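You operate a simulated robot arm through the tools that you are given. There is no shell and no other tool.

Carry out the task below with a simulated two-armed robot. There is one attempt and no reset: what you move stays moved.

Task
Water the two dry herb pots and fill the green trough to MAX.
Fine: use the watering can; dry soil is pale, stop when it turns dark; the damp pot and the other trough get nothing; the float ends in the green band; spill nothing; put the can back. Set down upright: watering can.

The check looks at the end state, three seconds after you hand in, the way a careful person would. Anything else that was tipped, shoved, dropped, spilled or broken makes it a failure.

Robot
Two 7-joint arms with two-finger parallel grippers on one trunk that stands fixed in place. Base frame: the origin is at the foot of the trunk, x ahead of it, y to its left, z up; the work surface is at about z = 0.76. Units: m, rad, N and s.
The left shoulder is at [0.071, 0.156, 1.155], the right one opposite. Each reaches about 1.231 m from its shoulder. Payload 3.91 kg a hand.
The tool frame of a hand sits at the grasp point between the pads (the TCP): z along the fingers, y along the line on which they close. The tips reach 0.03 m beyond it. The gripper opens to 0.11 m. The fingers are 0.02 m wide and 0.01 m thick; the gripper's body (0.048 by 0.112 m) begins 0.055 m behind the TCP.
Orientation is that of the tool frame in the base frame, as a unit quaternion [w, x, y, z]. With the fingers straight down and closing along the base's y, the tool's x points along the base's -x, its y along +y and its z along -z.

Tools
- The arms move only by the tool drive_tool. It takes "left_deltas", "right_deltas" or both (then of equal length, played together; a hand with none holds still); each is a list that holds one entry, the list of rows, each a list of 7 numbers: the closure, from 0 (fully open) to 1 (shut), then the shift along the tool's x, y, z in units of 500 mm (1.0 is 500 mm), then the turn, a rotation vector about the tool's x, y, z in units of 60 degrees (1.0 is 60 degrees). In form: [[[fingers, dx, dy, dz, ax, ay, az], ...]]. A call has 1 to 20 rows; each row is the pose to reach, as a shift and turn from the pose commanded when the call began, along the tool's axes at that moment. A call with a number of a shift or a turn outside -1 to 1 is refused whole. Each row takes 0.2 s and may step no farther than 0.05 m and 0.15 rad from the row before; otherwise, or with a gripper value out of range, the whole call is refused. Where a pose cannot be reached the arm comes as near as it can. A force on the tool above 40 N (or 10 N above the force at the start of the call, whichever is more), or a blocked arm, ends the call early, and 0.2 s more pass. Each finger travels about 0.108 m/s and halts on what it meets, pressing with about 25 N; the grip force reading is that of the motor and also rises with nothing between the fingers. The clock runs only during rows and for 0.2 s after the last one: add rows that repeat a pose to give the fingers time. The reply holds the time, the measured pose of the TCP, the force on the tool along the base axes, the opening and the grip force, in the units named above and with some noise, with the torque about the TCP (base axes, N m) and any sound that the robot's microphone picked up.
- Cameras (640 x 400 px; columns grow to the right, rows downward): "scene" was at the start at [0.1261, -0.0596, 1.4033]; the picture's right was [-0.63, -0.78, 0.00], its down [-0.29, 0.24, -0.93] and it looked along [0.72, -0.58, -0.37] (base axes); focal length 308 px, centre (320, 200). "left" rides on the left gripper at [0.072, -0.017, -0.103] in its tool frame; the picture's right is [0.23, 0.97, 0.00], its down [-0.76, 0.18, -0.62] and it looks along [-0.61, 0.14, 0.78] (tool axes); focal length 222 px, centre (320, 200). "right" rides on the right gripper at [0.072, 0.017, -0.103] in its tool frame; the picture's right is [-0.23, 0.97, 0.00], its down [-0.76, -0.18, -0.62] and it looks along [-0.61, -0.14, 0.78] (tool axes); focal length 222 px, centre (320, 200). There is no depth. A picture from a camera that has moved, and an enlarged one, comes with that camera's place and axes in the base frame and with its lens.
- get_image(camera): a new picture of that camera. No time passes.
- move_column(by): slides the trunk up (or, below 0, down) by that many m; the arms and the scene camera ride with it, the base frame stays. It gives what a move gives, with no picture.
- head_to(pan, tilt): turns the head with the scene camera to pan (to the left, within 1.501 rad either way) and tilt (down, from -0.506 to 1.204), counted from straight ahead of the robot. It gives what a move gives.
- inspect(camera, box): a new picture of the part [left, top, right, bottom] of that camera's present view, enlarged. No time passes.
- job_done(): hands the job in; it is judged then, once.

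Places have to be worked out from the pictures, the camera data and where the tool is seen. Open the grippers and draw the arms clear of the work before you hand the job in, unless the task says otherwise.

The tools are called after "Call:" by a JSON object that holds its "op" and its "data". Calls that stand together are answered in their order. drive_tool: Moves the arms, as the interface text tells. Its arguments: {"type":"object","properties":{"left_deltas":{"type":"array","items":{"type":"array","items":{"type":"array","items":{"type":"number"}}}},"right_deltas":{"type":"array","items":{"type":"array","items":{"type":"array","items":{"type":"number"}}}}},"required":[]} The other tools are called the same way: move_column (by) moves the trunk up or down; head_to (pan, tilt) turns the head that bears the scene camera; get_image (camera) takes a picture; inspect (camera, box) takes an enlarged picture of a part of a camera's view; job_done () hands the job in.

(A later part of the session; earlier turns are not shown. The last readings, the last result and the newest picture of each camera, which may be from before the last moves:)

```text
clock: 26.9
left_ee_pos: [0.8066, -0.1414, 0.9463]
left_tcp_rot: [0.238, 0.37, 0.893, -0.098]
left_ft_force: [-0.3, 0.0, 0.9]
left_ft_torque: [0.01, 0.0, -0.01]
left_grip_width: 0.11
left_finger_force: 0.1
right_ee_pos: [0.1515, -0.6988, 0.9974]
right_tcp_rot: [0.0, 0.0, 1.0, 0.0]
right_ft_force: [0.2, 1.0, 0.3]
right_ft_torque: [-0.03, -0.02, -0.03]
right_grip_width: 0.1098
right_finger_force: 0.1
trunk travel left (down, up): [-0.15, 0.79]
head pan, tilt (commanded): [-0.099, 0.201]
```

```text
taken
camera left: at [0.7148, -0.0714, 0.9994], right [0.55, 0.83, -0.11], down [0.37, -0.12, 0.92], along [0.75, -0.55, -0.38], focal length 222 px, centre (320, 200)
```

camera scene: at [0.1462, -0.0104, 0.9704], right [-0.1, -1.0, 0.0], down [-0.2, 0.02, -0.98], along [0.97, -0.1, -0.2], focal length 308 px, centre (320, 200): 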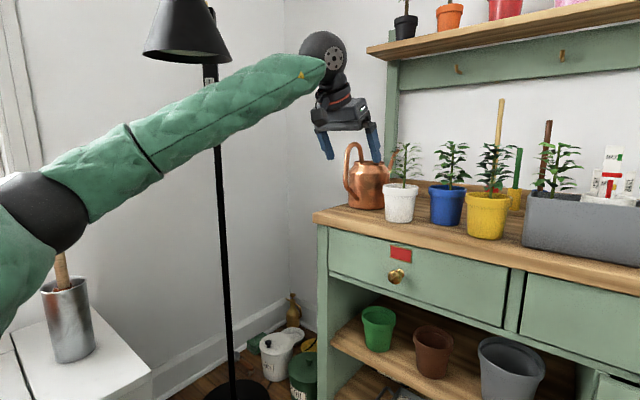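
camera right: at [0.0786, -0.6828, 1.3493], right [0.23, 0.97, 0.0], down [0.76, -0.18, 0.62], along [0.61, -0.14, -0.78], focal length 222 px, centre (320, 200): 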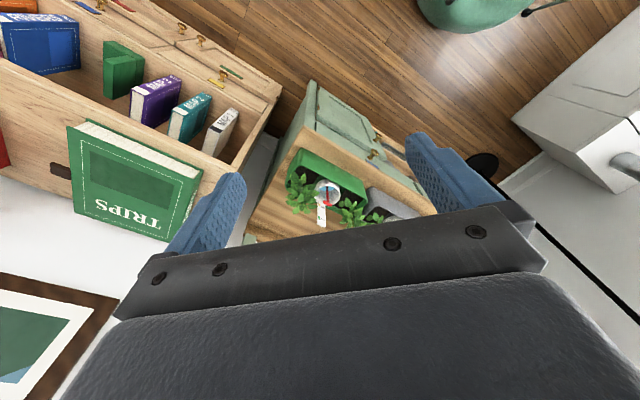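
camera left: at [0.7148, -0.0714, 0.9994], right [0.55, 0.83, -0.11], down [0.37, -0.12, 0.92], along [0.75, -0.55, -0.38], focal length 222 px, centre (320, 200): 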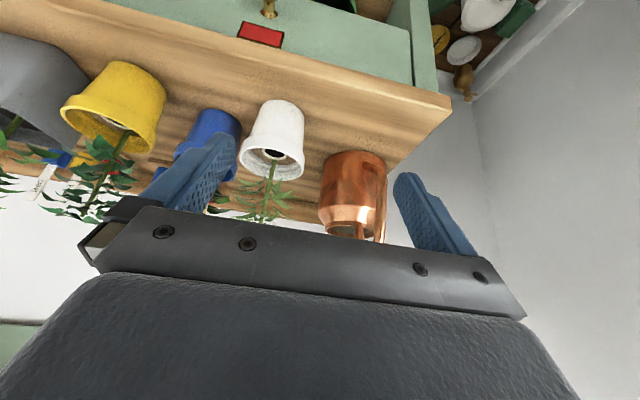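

The arm clears the shade and the bench. I go on to the pre-grasp point ~9 cm in front of the handle, aligned laterally with the handle plane, slightly lower (z 0.92).

Call:
{"op": "drive_tool", "data": {"left_deltas": [[[0, -0.017, 0.053, 0.025, 0, 0, 0], [0, -0.035, 0.105, 0.05, 0, 0, 0], [0, -0.052, 0.158, 0.076, 0, 0, 0], [0, -0.069, 0.21, 0.101, 0, 0, 0], [0, -0.069, 0.21, 0.101, 0, 0, 0]]]}}

Call:
{"op": "get_image", "data": {"camera": "scene"}}

Call:
{"op": "get_image", "data": {"camera": "left"}}

Call:
{"op": "inspect", "data": {"camera": "scene", "box": [290, 20, 450, 220]}}

```text
clock: 28.1
left_ee_pos: [0.9211, -0.107, 0.9214]
left_tcp_rot: [0.237, 0.37, 0.893, -0.098]
left_ft_force: [0.6, -0.4, -0.6]
left_ft_torque: [0.04, 0.02, 0.01]
left_grip_width: 0.1099
left_finger_force: 0.0
right_ee_pos: [0.1512, -0.7005, 0.9974]
right_tcp_rot: [-0.001, 0.001, 1.0, 0.0]
right_ft_force: [-0.3, -0.3, 0.9]
right_ft_torque: [0.0, -0.01, -0.02]
right_grip_width: 0.1099
right_finger_force: 0.1
trunk travel left (down, up): [-0.15, 0.79]
head pan, tilt (commanded): [-0.099, 0.201]
```

```text
taken
camera scene: at [0.1462, -0.0104, 0.9704], right [-0.1, -1.0, 0.0], down [-0.2, 0.02, -0.98], along [0.97, -0.1, -0.2], focal length 308 px, centre (320, 200)
```

scene: 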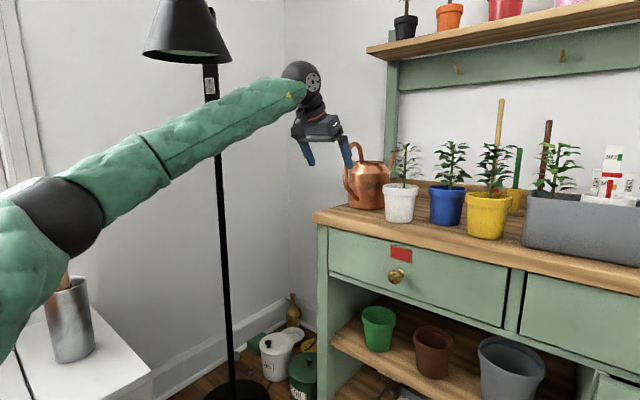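

```text
taken
camera left: at [0.8279, -0.0364, 0.9753], right [0.55, 0.83, -0.11], down [0.38, -0.12, 0.92], along [0.75, -0.55, -0.38], focal length 222 px, centre (320, 200)
```

left: 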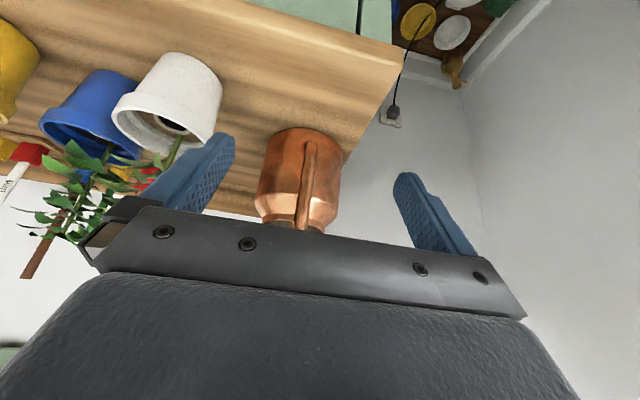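

```text
2.00 times, centred on (370, 120) of scene
camera zoom: at [0.1462, -0.0104, 0.9704], right [-0.1, -1.0, 0.0], down [-0.2, 0.02, -0.98], along [0.97, -0.1, -0.2], focal length 617 px, centre (220, 360)
```

zoom: 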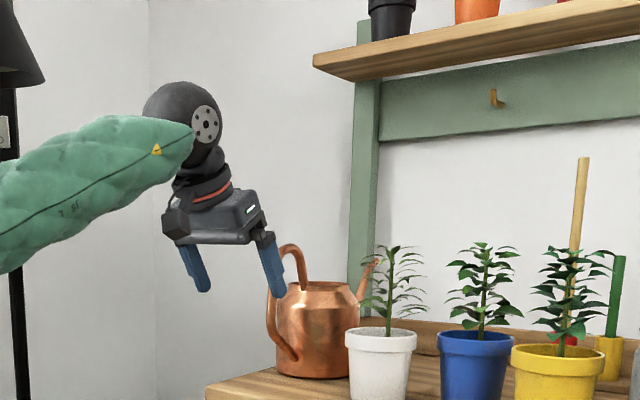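

The handle bar sits centred between the fingers (bar at column ≈302 against an expected 300), its grip section at about z 0.86–0.94. I slide in along the bench normal by 8.6 cm with open fingers.

Call:
{"op": "drive_tool", "data": {"left_deltas": [[[0, -0.035, 0.001, 0.025, 0, 0, 0], [0, -0.07, 0.002, 0.051, 0, 0, 0], [0, -0.105, 0.003, 0.076, 0, 0, 0], [0, -0.14, 0.003, 0.1016, 0, 0, 0], [0, -0.14, 0.003, 0.1016, 0, 0, 0]]]}}

Call:
{"op": "get_image", "data": {"camera": "left"}}

Call:
{"op": "inspect", "data": {"camera": "scene", "box": [290, 40, 450, 240]}}

Call:
{"op": "get_image", "data": {"camera": "scene"}}

```text
clock: 29.3
left_ee_pos: [0.9507, -0.1351, 0.9157]
left_tcp_rot: [0.237, 0.37, 0.893, -0.098]
left_ft_force: [0.5, 0.4, 0.0]
left_ft_torque: [0.0, 0.01, 0.03]
left_grip_width: 0.1099
left_finger_force: 0.1
left hand out of reach, approached as far as the arm can: row 3, 4, 5
right_ee_pos: [0.1511, -0.7002, 0.9976]
right_tcp_rot: [0.001, 0.001, 1.0, 0.0]
right_ft_force: [-0.9, 0.1, 0.6]
right_ft_torque: [0.0, 0.0, 0.01]
right_grip_width: 0.1102
right_finger_force: 0.0
trunk travel left (down, up): [-0.15, 0.79]
head pan, tilt (commanded): [-0.099, 0.201]
```

```text
taken
camera left: at [0.8582, -0.0657, 0.97], right [0.55, 0.83, -0.11], down [0.38, -0.12, 0.92], along [0.75, -0.55, -0.38], focal length 222 px, centre (320, 200)
```

left: 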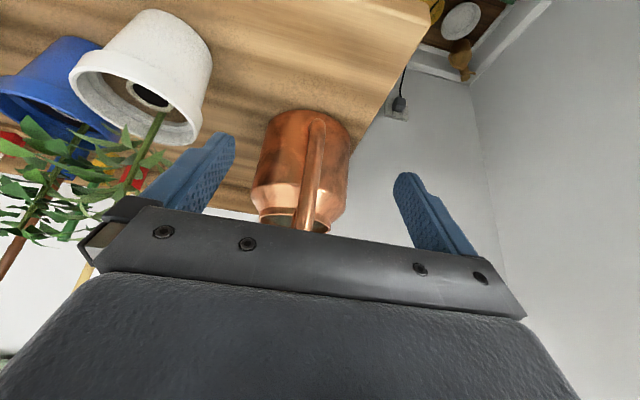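

```text
2.00 times, centred on (370, 140) of scene
camera zoom: at [0.1462, -0.0105, 0.9704], right [-0.1, -0.99, 0.0], down [-0.2, 0.02, -0.98], along [0.97, -0.1, -0.2], focal length 617 px, centre (220, 320)
```

zoom: 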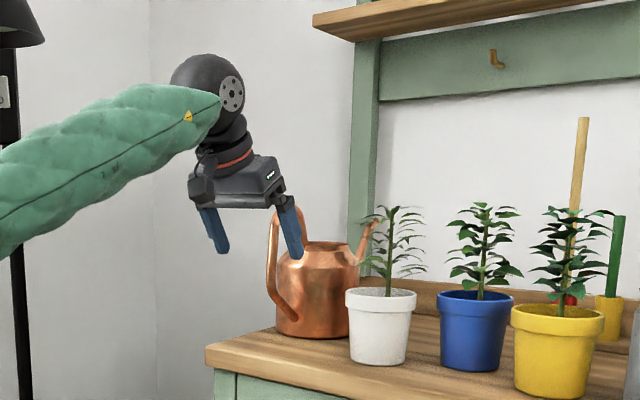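

```text
taken
camera scene: at [0.1462, -0.0105, 0.9704], right [-0.1, -0.99, 0.0], down [-0.2, 0.02, -0.98], along [0.97, -0.1, -0.2], focal length 308 px, centre (320, 200)
```

scene: 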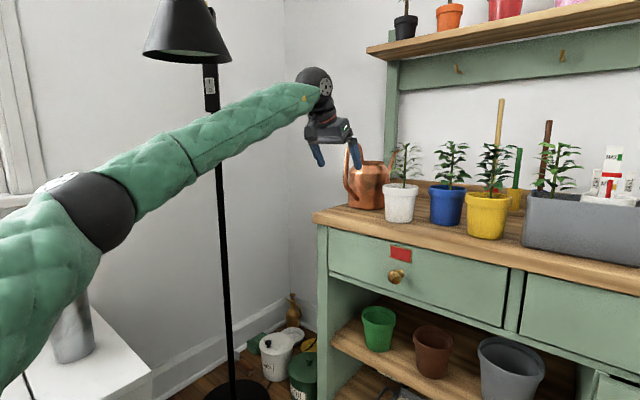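

The arm hit a limit about 4.5 cm short of the handle. I pitch the hand 15° flatter, which brings the wrist back toward the robot, and try the remaining distance.

Call:
{"op": "drive_tool", "data": {"left_deltas": [[[0, 0, 0, 0, 0, -0.125, 0], [0, 0, 0, 0, 0, -0.25, 0], [0, -0.02, 0, 0.013, 0, -0.25, 0], [0, -0.04, 0, 0.026, 0, -0.25, 0], [0, -0.058, 0, 0.04, 0, -0.25, 0], [0, -0.074, 0, 0.052, 0, -0.25, 0], [0, -0.074, 0, 0.052, 0, -0.25, 0]]]}}

Call:
{"op": "get_image", "data": {"camera": "left"}}

Call:
{"op": "inspect", "data": {"camera": "scene", "box": [290, 40, 450, 240]}}

Call:
{"op": "get_image", "data": {"camera": "scene"}}

```text
clock: 30.9
left_ee_pos: [0.9832, -0.1656, 0.9121]
left_tcp_rot: [0.352, 0.353, 0.855, -0.145]
left_ft_force: [-0.5, -0.8, 0.4]
left_ft_torque: [-0.01, 0.03, -0.01]
left_grip_width: 0.11
left_finger_force: 0.1
right_ee_pos: [0.1515, -0.7, 0.9965]
right_tcp_rot: [0.0, 0.0, 1.0, 0.0]
right_ft_force: [-1.1, 0.2, 0.4]
right_ft_torque: [0.04, -0.04, 0.02]
right_grip_width: 0.1099
right_finger_force: 0.1
trunk travel left (down, up): [-0.15, 0.79]
head pan, tilt (commanded): [-0.099, 0.201]
```

```text
taken
camera left: at [0.884, -0.0896, 0.9339], right [0.57, 0.8, -0.16], down [0.2, 0.05, 0.98], along [0.79, -0.59, -0.13], focal length 222 px, centre (320, 200)
```

left: 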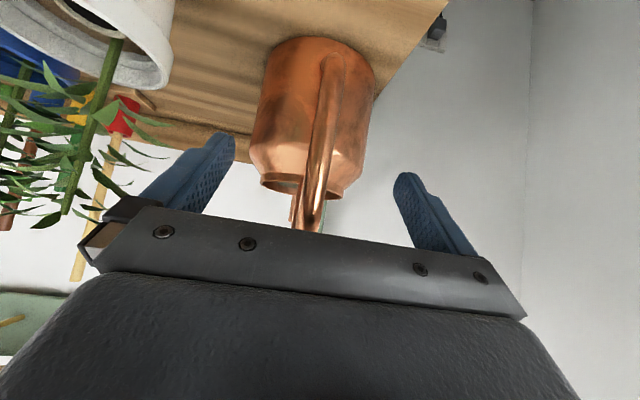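

```text
2.00 times, centred on (370, 140) of scene
camera zoom: at [0.1463, -0.0104, 0.9704], right [-0.1, -1.0, 0.0], down [-0.2, 0.02, -0.98], along [0.97, -0.1, -0.2], focal length 617 px, centre (220, 320)
```

zoom: 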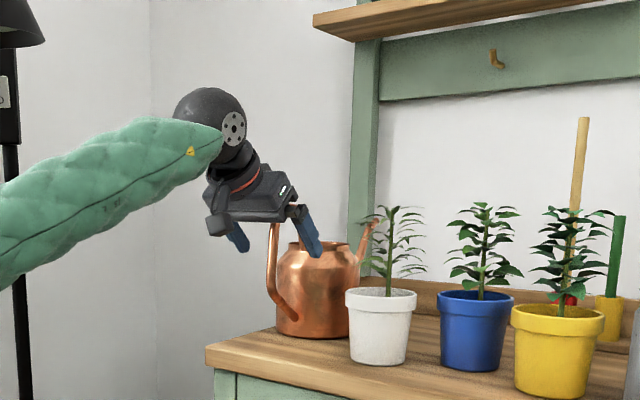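

```text
taken
camera scene: at [0.1463, -0.0104, 0.9704], right [-0.1, -1.0, 0.0], down [-0.2, 0.02, -0.98], along [0.97, -0.1, -0.2], focal length 308 px, centre (320, 200)
```

scene: 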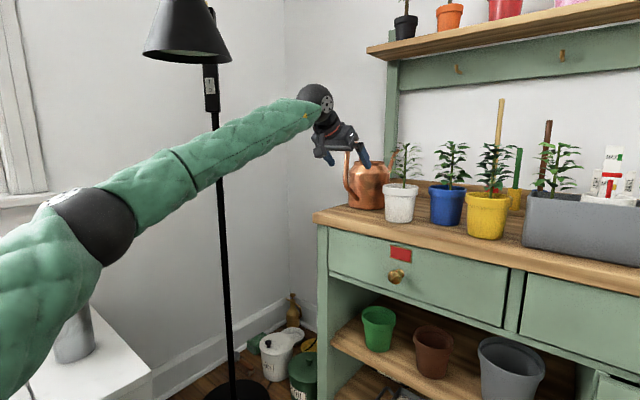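

The TCP is now at [0.983, -0.166, 0.912], with the bar centred between the pads. I close the gripper in place.

Call:
{"op": "drive_tool", "data": {"left_deltas": [[[0.5, 0, 0, 0, 0, 0, 0], [0.8, 0, 0, 0, 0, 0, 0], [1, 0, 0, 0, 0, 0, 0], [1, 0, 0, 0, 0, 0, 0], [1, 0, 0, 0, 0, 0, 0], [1, 0, 0, 0, 0, 0, 0]]]}}

Call:
{"op": "get_image", "data": {"camera": "left"}}

Call:
{"op": "inspect", "data": {"camera": "scene", "box": [290, 40, 450, 240]}}

```text
clock: 32.3
left_ee_pos: [0.9838, -0.1668, 0.912]
left_tcp_rot: [0.35, 0.355, 0.855, -0.146]
left_ft_force: [0.2, 0.0, 1.1]
left_ft_torque: [-0.03, -0.15, -0.03]
left_grip_width: 0.0134
left_finger_force: 25.0
right_ee_pos: [0.1524, -0.7, 0.9977]
right_tcp_rot: [0.0, 0.0, 1.0, 0.0]
right_ft_force: [-0.7, -0.1, -0.2]
right_ft_torque: [-0.01, 0.01, -0.01]
right_grip_width: 0.1101
right_finger_force: 0.0
trunk travel left (down, up): [-0.15, 0.79]
head pan, tilt (commanded): [-0.099, 0.201]
```

```text
taken
camera left: at [0.8838, -0.0897, 0.9341], right [0.57, 0.8, -0.16], down [0.2, 0.05, 0.98], along [0.79, -0.59, -0.13], focal length 222 px, centre (320, 200)
```

left: 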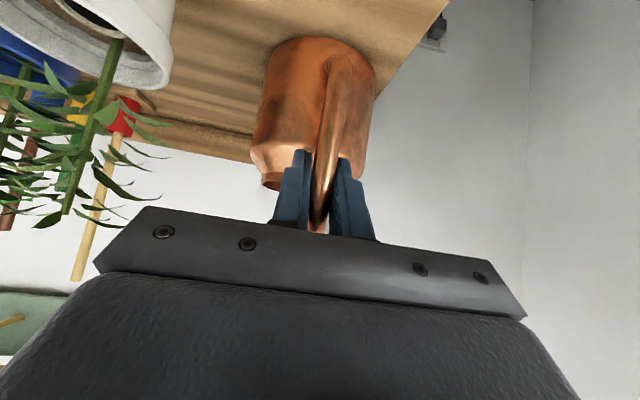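

```text
2.00 times, centred on (370, 140) of scene
camera zoom: at [0.1462, -0.0105, 0.9704], right [-0.1, -1.0, 0.0], down [-0.2, 0.02, -0.98], along [0.97, -0.1, -0.2], focal length 617 px, centre (220, 320)
```

zoom: 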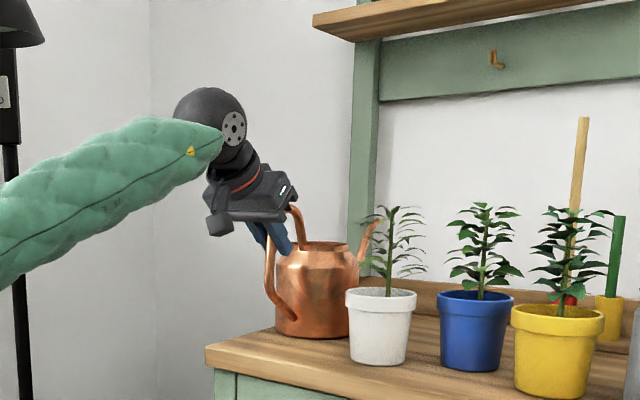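

The bar is gripped (width 13.4 mm, 25 N). I test-lift a few millimetres to feel the weight and see whether the can holds its attitude.

Call:
{"op": "drive_tool", "data": {"left_deltas": [[[1, -0.003, 0, -0.003, 0, 0, 0], [1, -0.006, 0, -0.006, 0, 0, 0], [1, -0.009, 0, -0.009, 0, 0, 0], [1, -0.009, 0, -0.009, 0, 0, 0]]]}}

Call:
{"op": "inspect", "data": {"camera": "scene", "box": [330, 120, 420, 220]}}

```text
clock: 33.3
left_ee_pos: [0.985, -0.1661, 0.9167]
left_tcp_rot: [0.351, 0.354, 0.855, -0.146]
left_ft_force: [-0.7, -0.9, -0.2]
left_ft_torque: [0.48, 0.48, -0.05]
left_grip_width: 0.0132
left_finger_force: 25.1
right_ee_pos: [0.152, -0.7011, 0.9987]
right_tcp_rot: [-0.001, 0.0, 1.0, 0.0]
right_ft_force: [0.1, 0.0, -0.5]
right_ft_torque: [-0.01, 0.01, 0.02]
right_grip_width: 0.1098
right_finger_force: 0.0
trunk travel left (down, up): [-0.15, 0.79]
head pan, tilt (commanded): [-0.099, 0.201]
```

```text
4.00 times, centred on (375, 170) of scene
camera zoom: at [0.1469, -0.0106, 0.9703], right [-0.1, -1.0, 0.0], down [-0.2, 0.02, -0.98], along [0.97, -0.1, -0.2], focal length 1234 px, centre (100, 320)
```

zoom: 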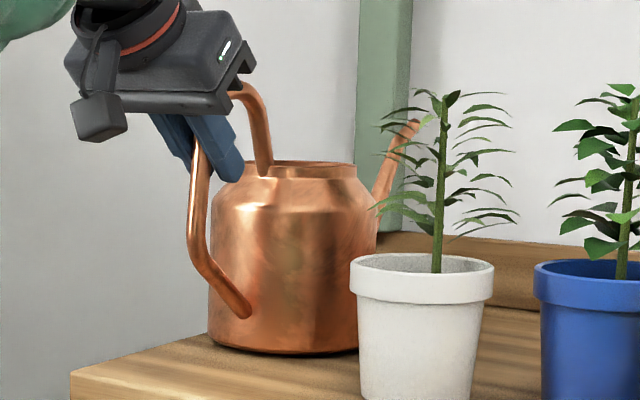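

Torque about the bar is ~0.68 N·m but the vertical force reads about zero, so I am not sure the can has left the bench. I lift another 15 mm slowly and look again.

Call:
{"op": "drive_tool", "data": {"left_deltas": [[[1, -0.005, 0, -0.005, 0, 0, 0], [1, -0.01, 0, -0.01, 0, 0, 0], [1, -0.015, 0, -0.015, 0, 0, 0], [1, -0.021, 0, -0.021, 0, 0, 0], [1, -0.021, 0, -0.021, 0, 0, 0]]]}}

Call:
{"op": "inspect", "data": {"camera": "scene", "box": [330, 120, 420, 220]}}

Call:
{"op": "get_image", "data": {"camera": "left"}}

```text
clock: 34.5
left_ee_pos: [0.9845, -0.166, 0.9315]
left_tcp_rot: [0.351, 0.353, 0.855, -0.145]
left_ft_force: [0.5, -2.0, -8.1]
left_ft_torque: [0.38, 0.39, -0.03]
left_grip_width: 0.0134
left_finger_force: 25.4
right_ee_pos: [0.1528, -0.7005, 0.9967]
right_tcp_rot: [-0.001, 0.0, 1.0, 0.0]
right_ft_force: [-0.5, -0.2, -0.3]
right_ft_torque: [0.0, -0.01, 0.03]
right_grip_width: 0.1099
right_finger_force: 0.0
trunk travel left (down, up): [-0.15, 0.79]
head pan, tilt (commanded): [-0.099, 0.201]
```

```text
4.00 times, centred on (375, 170) of scene
camera zoom: at [0.1468, -0.0106, 0.9703], right [-0.1, -1.0, 0.0], down [-0.2, 0.02, -0.98], along [0.97, -0.1, -0.2], focal length 1234 px, centre (100, 320)
```

zoom: 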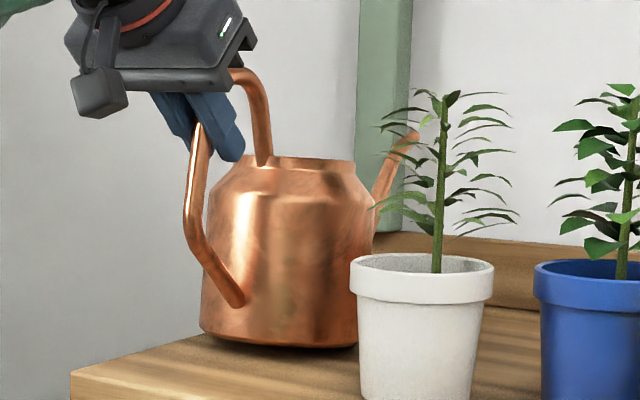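

```text
taken
camera left: at [0.8844, -0.0896, 0.954], right [0.57, 0.8, -0.16], down [0.2, 0.05, 0.98], along [0.79, -0.59, -0.13], focal length 222 px, centre (320, 200)
```

left: 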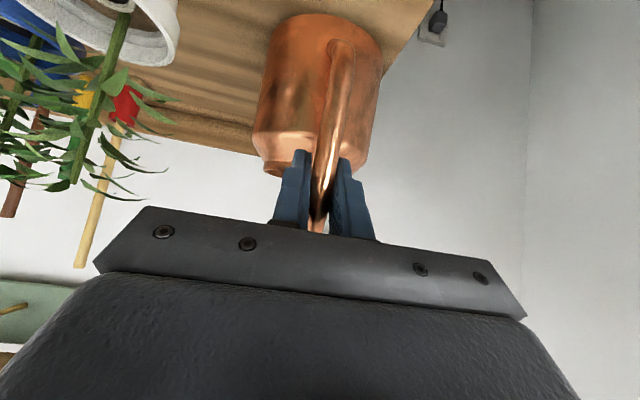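

The can drooped nose-down in the grip: its front edge stayed on the bench, and the grip slips at ~0.6 N·m because the weight (≈12–15 N) hangs 11 cm out. I will set it back down and regrip on the handle's front leg near the rim, where the lever is about half and the leg runs along the fingers. First, lower and release.

Call:
{"op": "drive_tool", "data": {"left_deltas": [[[1, 0.007, 0, 0.007, 0, 0, 0], [1, 0.014, 0, 0.014, 0, 0, 0], [1, 0.021, 0, 0.021, 0, 0, 0], [1, 0.026, 0, 0.026, 0, 0, 0], [1, 0.0275, 0, 0.0275, 0, 0, 0], [1, 0.0275, 0, 0.0275, 0, 0, 0]]]}}

Call:
{"op": "inspect", "data": {"camera": "scene", "box": [330, 120, 420, 220]}}

```text
clock: 35.9
left_ee_pos: [0.9832, -0.1659, 0.9139]
left_tcp_rot: [0.352, 0.354, 0.854, -0.146]
left_ft_force: [-4.0, 4.9, 6.2]
left_ft_torque: [-0.5, -0.46, 0.01]
left_grip_width: 0.0133
left_finger_force: 24.9
right_ee_pos: [0.1504, -0.7003, 0.9978]
right_tcp_rot: [-0.001, 0.0, 1.0, 0.0]
right_ft_force: [0.3, -0.4, -0.4]
right_ft_torque: [-0.01, 0.0, 0.01]
right_grip_width: 0.11
right_finger_force: 0.0
trunk travel left (down, up): [-0.15, 0.79]
head pan, tilt (commanded): [-0.099, 0.201]
```

```text
4.00 times, centred on (375, 170) of scene
camera zoom: at [0.1455, -0.01, 0.9706], right [-0.1, -1.0, 0.0], down [-0.2, 0.02, -0.98], along [0.98, -0.1, -0.2], focal length 1234 px, centre (100, 320)
```

zoom: 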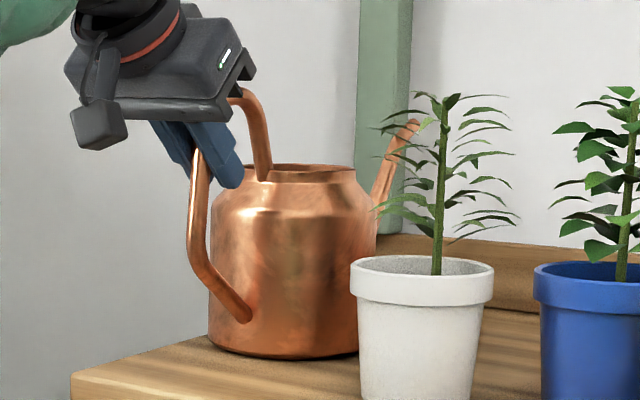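

The can is flat on the bench again (torque capacity of that grip ≈0.68 N·m). I open the fingers.

Call:
{"op": "drive_tool", "data": {"left_deltas": [[[0.7, 0, 0, 0, 0, 0, 0], [0.3, 0, 0, 0, 0, 0, 0], [0, 0, 0, 0, 0, 0, 0], [0, 0, 0, 0, 0, 0, 0], [0, 0, 0, 0, 0, 0, 0]]]}}

Call:
{"op": "inspect", "data": {"camera": "scene", "box": [330, 120, 420, 220]}}

Call:
{"op": "inspect", "data": {"camera": "left", "box": [220, 0, 420, 240]}}

```text
clock: 37.1
left_ee_pos: [0.9832, -0.1653, 0.9135]
left_tcp_rot: [0.351, 0.353, 0.855, -0.145]
left_ft_force: [-0.8, 0.2, 0.0]
left_ft_torque: [0.01, 0.01, -0.07]
left_grip_width: 0.11
left_finger_force: 0.0
right_ee_pos: [0.1512, -0.701, 0.9983]
right_tcp_rot: [-0.001, 0.0, 1.0, 0.0]
right_ft_force: [0.7, -0.1, 0.0]
right_ft_torque: [0.04, -0.03, 0.01]
right_grip_width: 0.1102
right_finger_force: 0.0
trunk travel left (down, up): [-0.15, 0.79]
head pan, tilt (commanded): [-0.099, 0.201]
```

```text
4.00 times, centred on (375, 170) of scene
camera zoom: at [0.1462, -0.0104, 0.9704], right [-0.1, -1.0, 0.0], down [-0.2, 0.02, -0.98], along [0.97, -0.1, -0.2], focal length 1234 px, centre (100, 320)
```

zoom: 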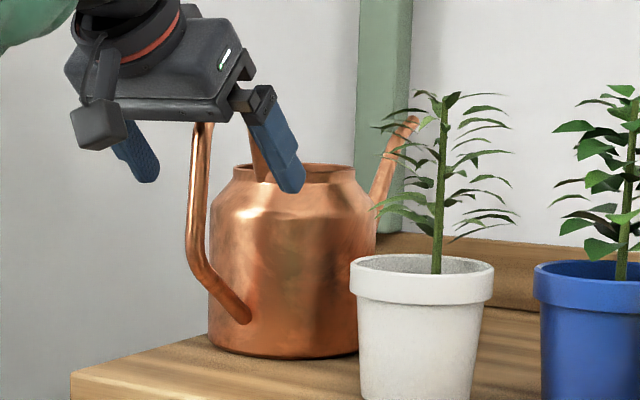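

```text
1.67 times, centred on (320, 120) of left
camera zoom: at [0.8838, -0.0892, 0.936], right [0.57, 0.8, -0.16], down [0.2, 0.05, 0.98], along [0.79, -0.59, -0.13], focal length 370 px, centre (320, 333)
```

zoom: 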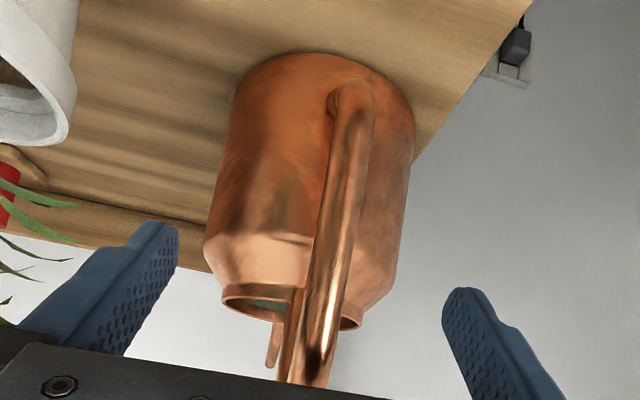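

The can stands flat again. Now I shift the open hand forward and up so the TCP sits on the handle's front leg just above the rim (about 5 cm forward, 2 cm up).

Call:
{"op": "drive_tool", "data": {"left_deltas": [[[0, -0.025, -0.0015, 0, 0, 0, 0], [0, -0.05, -0.003, 0.01, 0, 0, 0], [0, -0.075, -0.005, 0.025, 0, 0, 0], [0, -0.101, -0.0066, 0.043, 0, 0, 0], [0, -0.101, -0.0066, 0.043, 0, 0, 0]]]}}

Call:
{"op": "inspect", "data": {"camera": "scene", "box": [330, 120, 420, 220]}}

Call:
{"op": "inspect", "data": {"camera": "left", "box": [220, 0, 420, 240]}}

```text
clock: 38.3
left_ee_pos: [0.9884, -0.1721, 0.9206]
left_tcp_rot: [0.351, 0.353, 0.855, -0.145]
left_ft_force: [-0.2, -0.8, 0.2]
left_ft_torque: [0.0, -0.01, 0.02]
left_grip_width: 0.1101
left_finger_force: 0.1
left hand out of reach, approached as far as the arm can: row 2, 3, 4, 5
right_ee_pos: [0.1514, -0.7011, 0.9978]
right_tcp_rot: [0.0, 0.0, 1.0, 0.0]
right_ft_force: [-0.1, -0.7, -0.4]
right_ft_torque: [-0.03, -0.01, 0.02]
right_grip_width: 0.1099
right_finger_force: 0.0
trunk travel left (down, up): [-0.15, 0.79]
head pan, tilt (commanded): [-0.099, 0.201]
```

```text
4.00 times, centred on (375, 170) of scene
camera zoom: at [0.1463, -0.0104, 0.9704], right [-0.1, -1.0, 0.0], down [-0.2, 0.02, -0.98], along [0.97, -0.1, -0.2], focal length 1234 px, centre (100, 320)
```

zoom: 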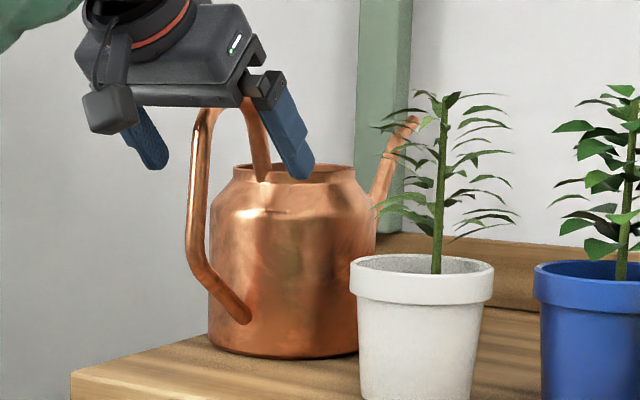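

```text
1.67 times, centred on (320, 120) of left
camera zoom: at [0.8893, -0.0967, 0.9448], right [0.57, 0.8, -0.16], down [0.2, 0.05, 0.98], along [0.79, -0.59, -0.13], focal length 370 px, centre (320, 333)
```

zoom: 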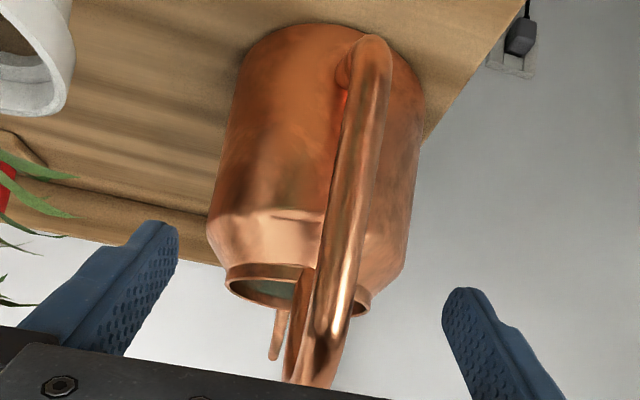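

The arm's limit is really the shoulder-to-wrist distance (≈0.92 m), and the low trunk costs reach. Raising the trunk about 12 cm would gain what I need, so I check the gap between forearm and lamp shade first.

Call:
{"op": "inspect", "data": {"camera": "scene", "box": [60, 0, 340, 175]}}

Call:
{"op": "get_image", "data": {"camera": "right"}}

```text
2.29 times, centred on (200, 88) of scene
camera zoom: at [0.1463, -0.0104, 0.9704], right [-0.1, -1.0, 0.0], down [-0.2, 0.02, -0.98], along [0.97, -0.1, -0.2], focal length 705 px, centre (594, 457)
```

zoom: 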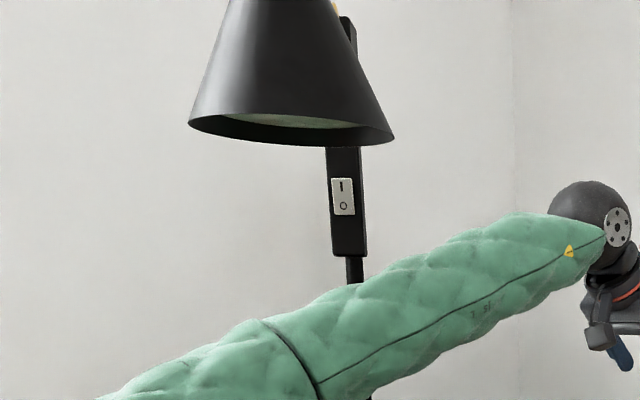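

```text
taken
camera right: at [0.0791, -0.6829, 1.0998], right [0.23, 0.97, 0.0], down [0.76, -0.18, 0.62], along [0.61, -0.14, -0.78], focal length 222 px, centre (320, 200)
```

right: 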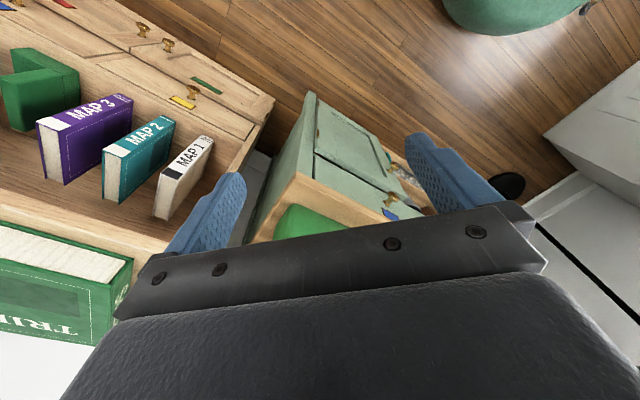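

There is roughly 10 cm of vertical gap between forearm and shade. I raise the trunk by 5 cm (the open fingers simply slide up along the handle).

Call:
{"op": "move_column", "data": {"by": 0.05}}

Call:
{"op": "inspect", "data": {"camera": "scene", "box": [60, 0, 430, 230]}}

```text
clock: 39.2
left_ee_pos: [0.9894, -0.1725, 0.9714]
left_tcp_rot: [0.352, 0.354, 0.855, -0.145]
left_ft_force: [-0.3, 0.0, -0.6]
left_ft_torque: [-0.02, 0.0, 0.0]
left_grip_width: 0.1101
left_finger_force: 0.0
right_ee_pos: [0.1521, -0.6994, 1.0469]
right_tcp_rot: [-0.001, 0.001, 1.0, 0.001]
right_ft_force: [0.5, -0.3, -0.3]
right_ft_torque: [0.0, 0.03, 0.0]
right_grip_width: 0.1102
right_finger_force: 0.1
trunk travel left (down, up): [-0.2, 0.74]
head pan, tilt (commanded): [-0.099, 0.201]
```

```text
1.73 times, centred on (245, 115) of scene
camera zoom: at [0.1465, -0.0106, 1.0202], right [-0.1, -1.0, 0.0], down [-0.2, 0.02, -0.98], along [0.97, -0.1, -0.2], focal length 534 px, centre (450, 347)
```

zoom: 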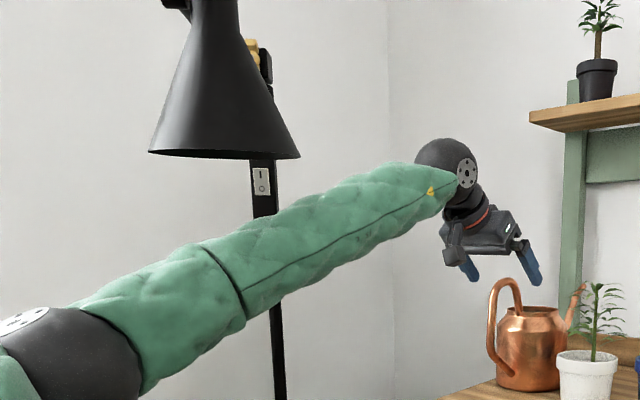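

I lower the hand 4.5 cm to drop the forearm again, then raise the trunk a further 7 cm, keeping the forearm-to-shade gap open.

Call:
{"op": "drive_tool", "data": {"left_deltas": [[[0, 0.021, 0, 0.021, 0, 0, 0], [0, 0.042, 0, 0.042, 0, 0, 0], [0, 0.063, 0, 0.063, 0, 0, 0], [0, 0.063, 0, 0.063, 0, 0, 0]]]}}

Call:
{"op": "inspect", "data": {"camera": "scene", "box": [60, 0, 430, 230]}}

```text
clock: 40.2
left_ee_pos: [0.9891, -0.1722, 0.9275]
left_tcp_rot: [0.351, 0.354, 0.854, -0.146]
left_ft_force: [-0.8, -0.8, -0.4]
left_ft_torque: [-0.01, 0.0, -0.02]
left_grip_width: 0.1099
left_finger_force: 0.0
right_ee_pos: [0.1502, -0.7, 1.0478]
right_tcp_rot: [0.0, 0.0, 1.0, 0.0]
right_ft_force: [0.0, 0.5, 0.7]
right_ft_torque: [-0.01, -0.01, 0.03]
right_grip_width: 0.1098
right_finger_force: 0.0
trunk travel left (down, up): [-0.2, 0.74]
head pan, tilt (commanded): [-0.099, 0.201]
```

```text
1.73 times, centred on (245, 115) of scene
camera zoom: at [0.1463, -0.0104, 1.0204], right [-0.1, -1.0, 0.0], down [-0.2, 0.02, -0.98], along [0.97, -0.1, -0.2], focal length 534 px, centre (450, 347)
```

zoom: 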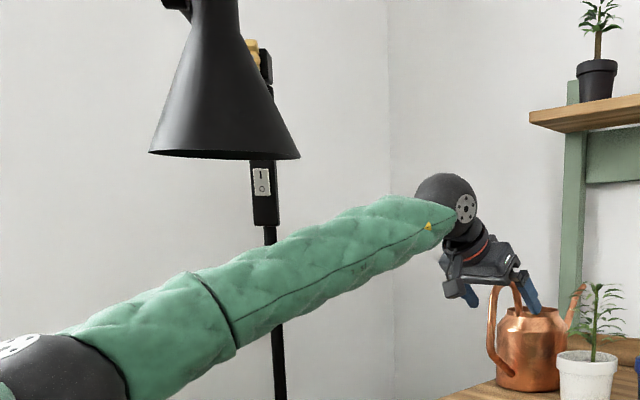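

The gap is about 9–12 cm now; raising the trunk 7 cm is safe.

Call:
{"op": "move_column", "data": {"by": 0.07}}

Call:
{"op": "inspect", "data": {"camera": "scene", "box": [60, 0, 430, 230]}}

Call:
{"op": "inspect", "data": {"camera": "left", "box": [220, 0, 420, 240]}}

```text
clock: 41.3
left_ee_pos: [0.9889, -0.1724, 0.9961]
left_tcp_rot: [0.351, 0.353, 0.855, -0.145]
left_ft_force: [-0.4, -0.3, 0.9]
left_ft_torque: [-0.01, -0.03, -0.02]
left_grip_width: 0.1098
left_finger_force: 0.1
right_ee_pos: [0.151, -0.7008, 1.1169]
right_tcp_rot: [0.0, 0.0, 1.0, 0.001]
right_ft_force: [-0.2, -0.6, 0.0]
right_ft_torque: [0.02, 0.0, 0.03]
right_grip_width: 0.1102
right_finger_force: 0.0
trunk travel left (down, up): [-0.27, 0.67]
head pan, tilt (commanded): [-0.099, 0.201]
```

```text
1.73 times, centred on (245, 115) of scene
camera zoom: at [0.1465, -0.0106, 1.0902], right [-0.1, -1.0, 0.0], down [-0.2, 0.02, -0.98], along [0.97, -0.1, -0.2], focal length 534 px, centre (450, 347)
```

zoom: 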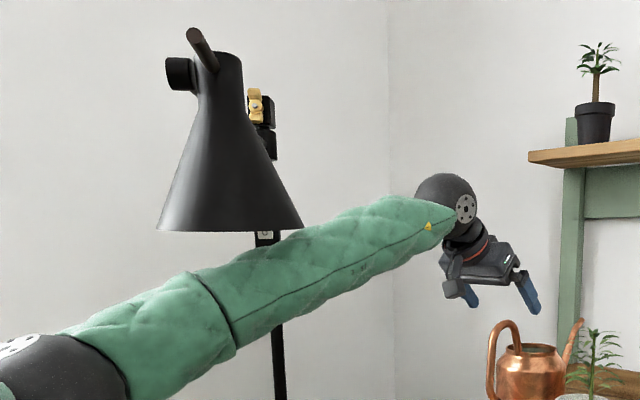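

```text
1.67 times, centred on (320, 120) of left
camera zoom: at [0.8898, -0.0965, 1.02], right [0.57, 0.8, -0.16], down [0.2, 0.05, 0.98], along [0.79, -0.59, -0.13], focal length 370 px, centre (320, 333)
```

zoom: 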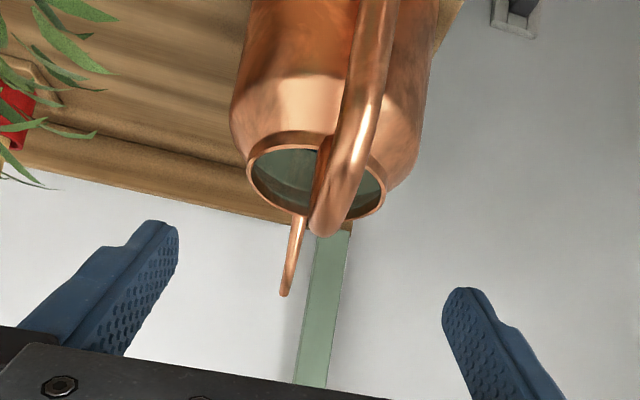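

The hand camera now shows the whole handle: the front leg drops from the top (≈e2 0.852) to the rear rim, and the spout tip is near [1.20, -0.39, 0.93]. I move down along the finger axis so the pads straddle that front leg just above the rim.

Call:
{"op": "drive_tool", "data": {"left_deltas": [[[0, 0.006, 0, 0.029, 0, 0, 0], [0, 0.012, -0.001, 0.058, 0, 0, 0], [0, 0.019, -0.002, 0.087, 0, 0, 0], [0, 0.025, -0.002, 0.116, 0, 0, 0], [0, 0.0315, -0.0027, 0.144, 0, 0, 0], [0, 0.0315, -0.0027, 0.144, 0, 0, 0]]]}}

Call:
{"op": "inspect", "data": {"camera": "scene", "box": [310, 90, 440, 250]}}

Call:
{"op": "inspect", "data": {"camera": "left", "box": [220, 0, 420, 240]}}

```text
clock: 42.7
left_ee_pos: [1.0158, -0.2014, 0.935]
left_tcp_rot: [0.351, 0.354, 0.855, -0.145]
left_ft_force: [-0.6, -0.4, 0.7]
left_ft_torque: [-0.01, -0.01, 0.04]
left_grip_width: 0.1097
left_finger_force: 0.1
right_ee_pos: [0.1524, -0.7001, 1.1174]
right_tcp_rot: [0.0, 0.0, 1.0, 0.0]
right_ft_force: [-0.2, -0.3, 0.0]
right_ft_torque: [0.0, -0.01, -0.02]
right_grip_width: 0.11
right_finger_force: 0.0
trunk travel left (down, up): [-0.27, 0.67]
head pan, tilt (commanded): [-0.099, 0.201]
```

```text
2.50 times, centred on (375, 170) of scene
camera zoom: at [0.1462, -0.0104, 1.0904], right [-0.1, -1.0, 0.0], down [-0.2, 0.02, -0.98], along [0.97, -0.1, -0.2], focal length 771 px, centre (182, 275)
```

zoom: 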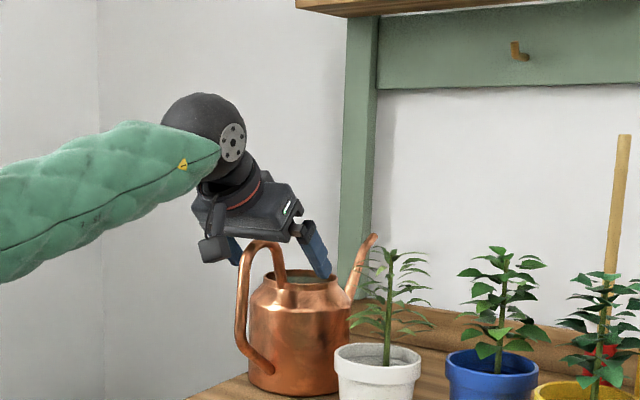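

```text
1.67 times, centred on (320, 120) of left
camera zoom: at [0.9159, -0.1256, 0.9585], right [0.57, 0.8, -0.16], down [0.2, 0.05, 0.98], along [0.79, -0.59, -0.13], focal length 370 px, centre (320, 333)
```

zoom: 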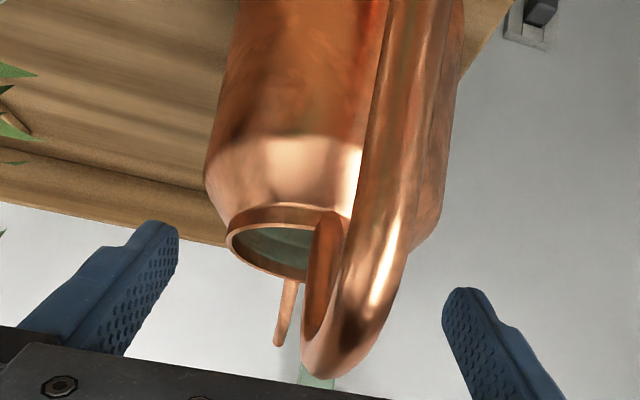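

The pads straddle the front leg with no contact forces. I close the gripper.

Call:
{"op": "drive_tool", "data": {"left_deltas": [[[0.5, 0, 0, 0, 0, 0, 0], [0.8, 0, 0, 0, 0, 0, 0], [1, 0, 0, 0, 0, 0, 0], [1, 0, 0, 0, 0, 0, 0], [1, 0, 0, 0, 0, 0, 0], [1, 0, 0, 0, 0, 0, 0]]]}}

Call:
{"op": "inspect", "data": {"camera": "scene", "box": [330, 120, 420, 250]}}

Call:
{"op": "inspect", "data": {"camera": "left", "box": [220, 0, 420, 240]}}

```text
clock: 44.1
left_ee_pos: [1.0165, -0.2023, 0.9361]
left_tcp_rot: [0.351, 0.354, 0.855, -0.146]
left_ft_force: [-0.6, 0.5, 1.2]
left_ft_torque: [-0.1, 0.18, -0.26]
left_grip_width: 0.0135
left_finger_force: 25.1
right_ee_pos: [0.1508, -0.7, 1.1163]
right_tcp_rot: [0.0, -0.001, 1.0, 0.0]
right_ft_force: [-1.0, 0.1, 0.7]
right_ft_torque: [-0.01, -0.04, 0.0]
right_grip_width: 0.11
right_finger_force: 0.0
trunk travel left (down, up): [-0.27, 0.67]
head pan, tilt (commanded): [-0.099, 0.201]
```

```text
3.08 times, centred on (375, 185) of scene
camera zoom: at [0.1462, -0.0104, 1.0904], right [-0.1, -1.0, 0.0], down [-0.2, 0.02, -0.98], along [0.97, -0.1, -0.2], focal length 949 px, centre (151, 246)
```

zoom: 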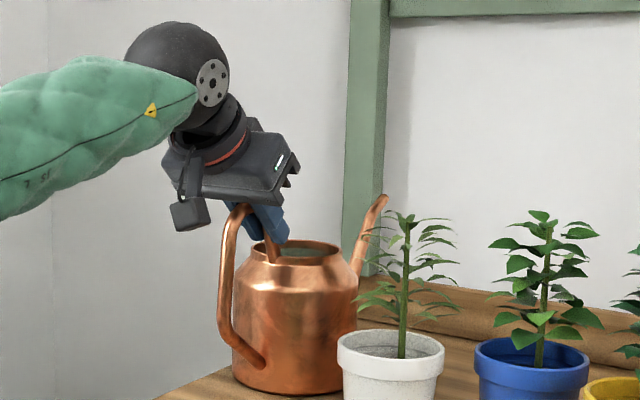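

```text
1.67 times, centred on (320, 120) of left
camera zoom: at [0.9159, -0.1255, 0.9586], right [0.57, 0.8, -0.16], down [0.2, 0.05, 0.98], along [0.79, -0.59, -0.13], focal length 370 px, centre (320, 333)
```

zoom: 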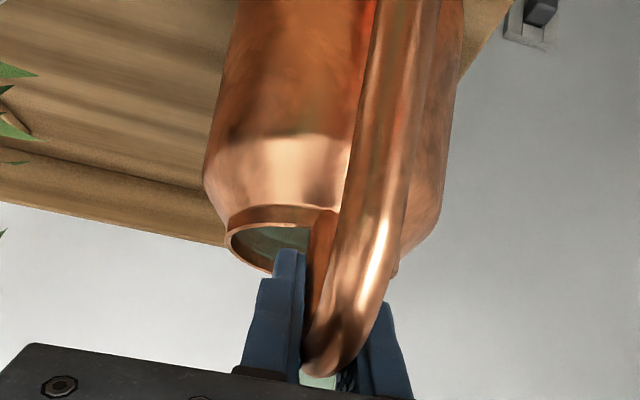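

Gripped on the front leg. I lift by raising the trunk 15 mm as a test (the arm itself is at its reach limit).

Call:
{"op": "move_column", "data": {"by": 0.015}}

Call:
{"op": "inspect", "data": {"camera": "scene", "box": [330, 120, 420, 250]}}

Call:
{"op": "inspect", "data": {"camera": "left", "box": [220, 0, 420, 240]}}

```text
clock: 44.7
left_ee_pos: [1.0164, -0.2027, 0.947]
left_tcp_rot: [0.351, 0.353, 0.855, -0.146]
left_ft_force: [0.3, 0.6, -12.2]
left_ft_torque: [0.52, 0.49, -0.02]
left_grip_width: 0.0133
left_finger_force: 25.2
right_ee_pos: [0.1525, -0.699, 1.1321]
right_tcp_rot: [-0.001, 0.0, 1.0, 0.0]
right_ft_force: [-0.5, -0.5, -0.9]
right_ft_torque: [0.02, 0.05, -0.01]
right_grip_width: 0.1098
right_finger_force: 0.0
trunk travel left (down, up): [-0.285, 0.655]
head pan, tilt (commanded): [-0.099, 0.201]
```

```text
3.08 times, centred on (375, 185) of scene
camera zoom: at [0.1477, -0.0109, 1.105], right [-0.1, -0.99, 0.0], down [-0.2, 0.02, -0.98], along [0.97, -0.1, -0.2], focal length 949 px, centre (151, 246)
```

zoom: 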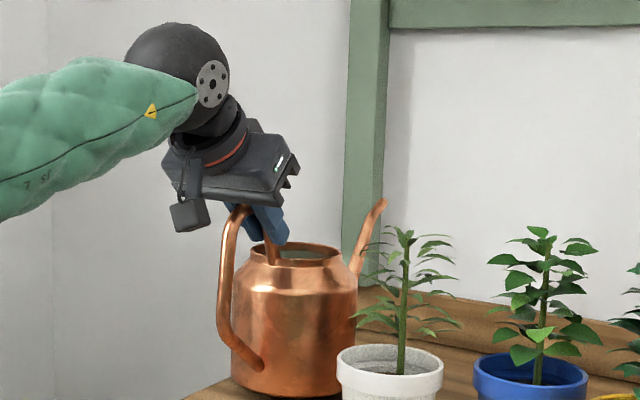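

```text
1.67 times, centred on (320, 120) of left
camera zoom: at [0.9172, -0.126, 0.9711], right [0.57, 0.8, -0.16], down [0.2, 0.05, 0.98], along [0.79, -0.59, -0.13], focal length 370 px, centre (320, 333)
```

zoom: 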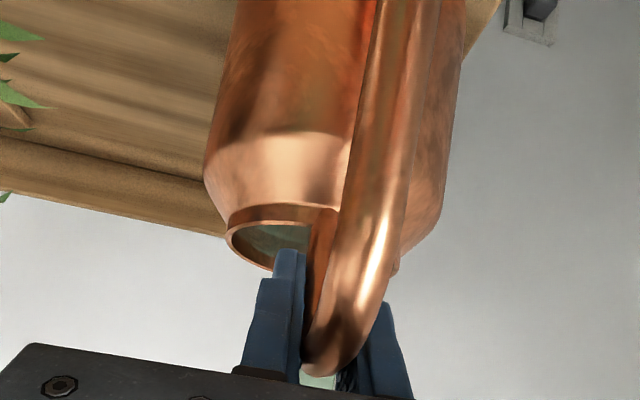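

The grip holds: the whole can (≈12.2 N) is lifted with 0.71 N·m and no rotation in the fingers. I carry it slowly back off the bench, curving to the right and yawing so the wrist stays clear of the lamp shade and the can clears the white pot.

Call:
{"op": "drive_tool", "data": {"left_deltas": [[[1, -0.008, 0, -0.008, 0, 0, 0], [1, 0.012, -0.003, -0.03, -0.02, 0, -0.02], [1, 0.035, -0.008, -0.055, -0.045, 0, -0.045], [1, 0.06, -0.013, -0.08, -0.07, 0, -0.07], [1, 0.082, -0.018, -0.103, -0.094, 0, -0.094], [1, 0.1032, -0.0236, -0.1258, -0.118, 0, -0.118], [1, 0.123, -0.039, -0.146, -0.153, 0, -0.153], [1, 0.143, -0.055, -0.166, -0.189, 0, -0.189], [1, 0.163, -0.07, -0.186, -0.224, 0, -0.224], [1, 0.1832, -0.0858, -0.2058, -0.259, 0, -0.259], [1, 0.1832, -0.0858, -0.2058, -0.259, 0, -0.259]]]}}

Call:
{"op": "get_image", "data": {"camera": "scene"}}

Call:
{"op": "get_image", "data": {"camera": "left"}}

```text
clock: 47.1
left_ee_pos: [0.8879, -0.1363, 0.9549]
left_tcp_rot: [0.371, 0.184, 0.907, -0.076]
left_ft_force: [0.6, 0.6, -10.8]
left_ft_torque: [0.26, 0.57, -0.03]
left_grip_width: 0.0132
left_finger_force: 24.7
right_ee_pos: [0.1544, -0.7, 1.132]
right_tcp_rot: [-0.002, 0.001, 1.0, 0.001]
right_ft_force: [-0.6, 0.3, 0.5]
right_ft_torque: [0.02, 0.01, -0.02]
right_grip_width: 0.1101
right_finger_force: 0.1
trunk travel left (down, up): [-0.285, 0.655]
head pan, tilt (commanded): [-0.099, 0.201]
```

```text
taken
camera scene: at [0.1487, -0.0102, 1.1046], right [-0.1, -1.0, 0.0], down [-0.2, 0.02, -0.98], along [0.97, -0.1, -0.2], focal length 308 px, centre (320, 200)
```

scene: 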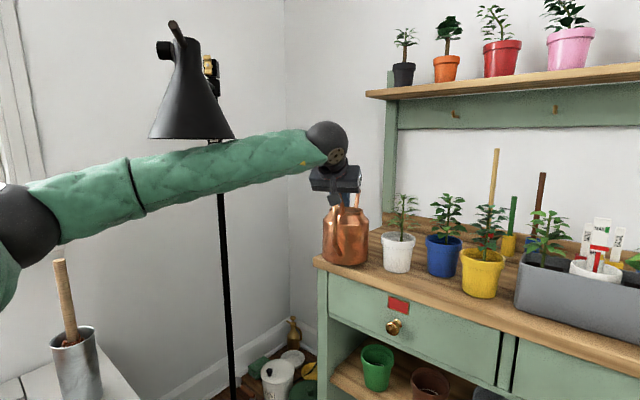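

```text
taken
camera left: at [0.7675, -0.1024, 0.9775], right [0.23, 0.96, -0.16], down [0.17, 0.12, 0.98], along [0.96, -0.25, -0.13], focal length 222 px, centre (320, 200)
```

left: 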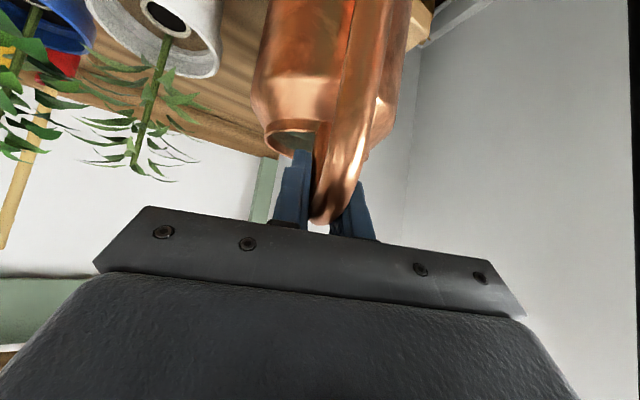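

The can carries well (torque steady). The forearm's top is now almost level with the shade's lower rim, so I lower the trunk by 8 mm (can base still ~1 cm clear of the bench) before continuing the sweep away from the lamp.

Call:
{"op": "move_column", "data": {"by": -0.008}}

Call:
{"op": "inspect", "data": {"camera": "scene", "box": [120, 100, 420, 290]}}

```text
clock: 47.7
left_ee_pos: [0.8872, -0.1364, 0.9501]
left_tcp_rot: [0.373, 0.184, 0.906, -0.076]
left_ft_force: [0.0, 0.9, -10.4]
left_ft_torque: [0.26, 0.62, -0.03]
left_grip_width: 0.0136
left_finger_force: 25.2
right_ee_pos: [0.1523, -0.7003, 1.1246]
right_tcp_rot: [-0.001, 0.0, 1.0, 0.0]
right_ft_force: [0.4, -0.2, 0.0]
right_ft_torque: [-0.03, 0.02, -0.01]
right_grip_width: 0.1099
right_finger_force: 0.0
trunk travel left (down, up): [-0.277, 0.663]
head pan, tilt (commanded): [-0.099, 0.201]
```

```text
2.11 times, centred on (270, 195) of scene
camera zoom: at [0.1473, -0.0104, 1.0975], right [-0.1, -1.0, 0.0], down [-0.2, 0.02, -0.98], along [0.97, -0.1, -0.2], focal length 649 px, centre (425, 210)
```

zoom: 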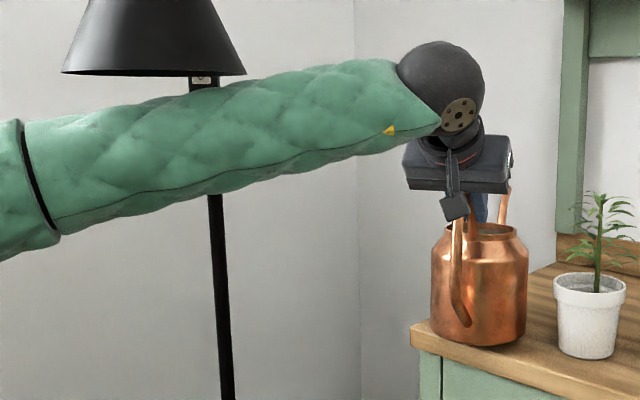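

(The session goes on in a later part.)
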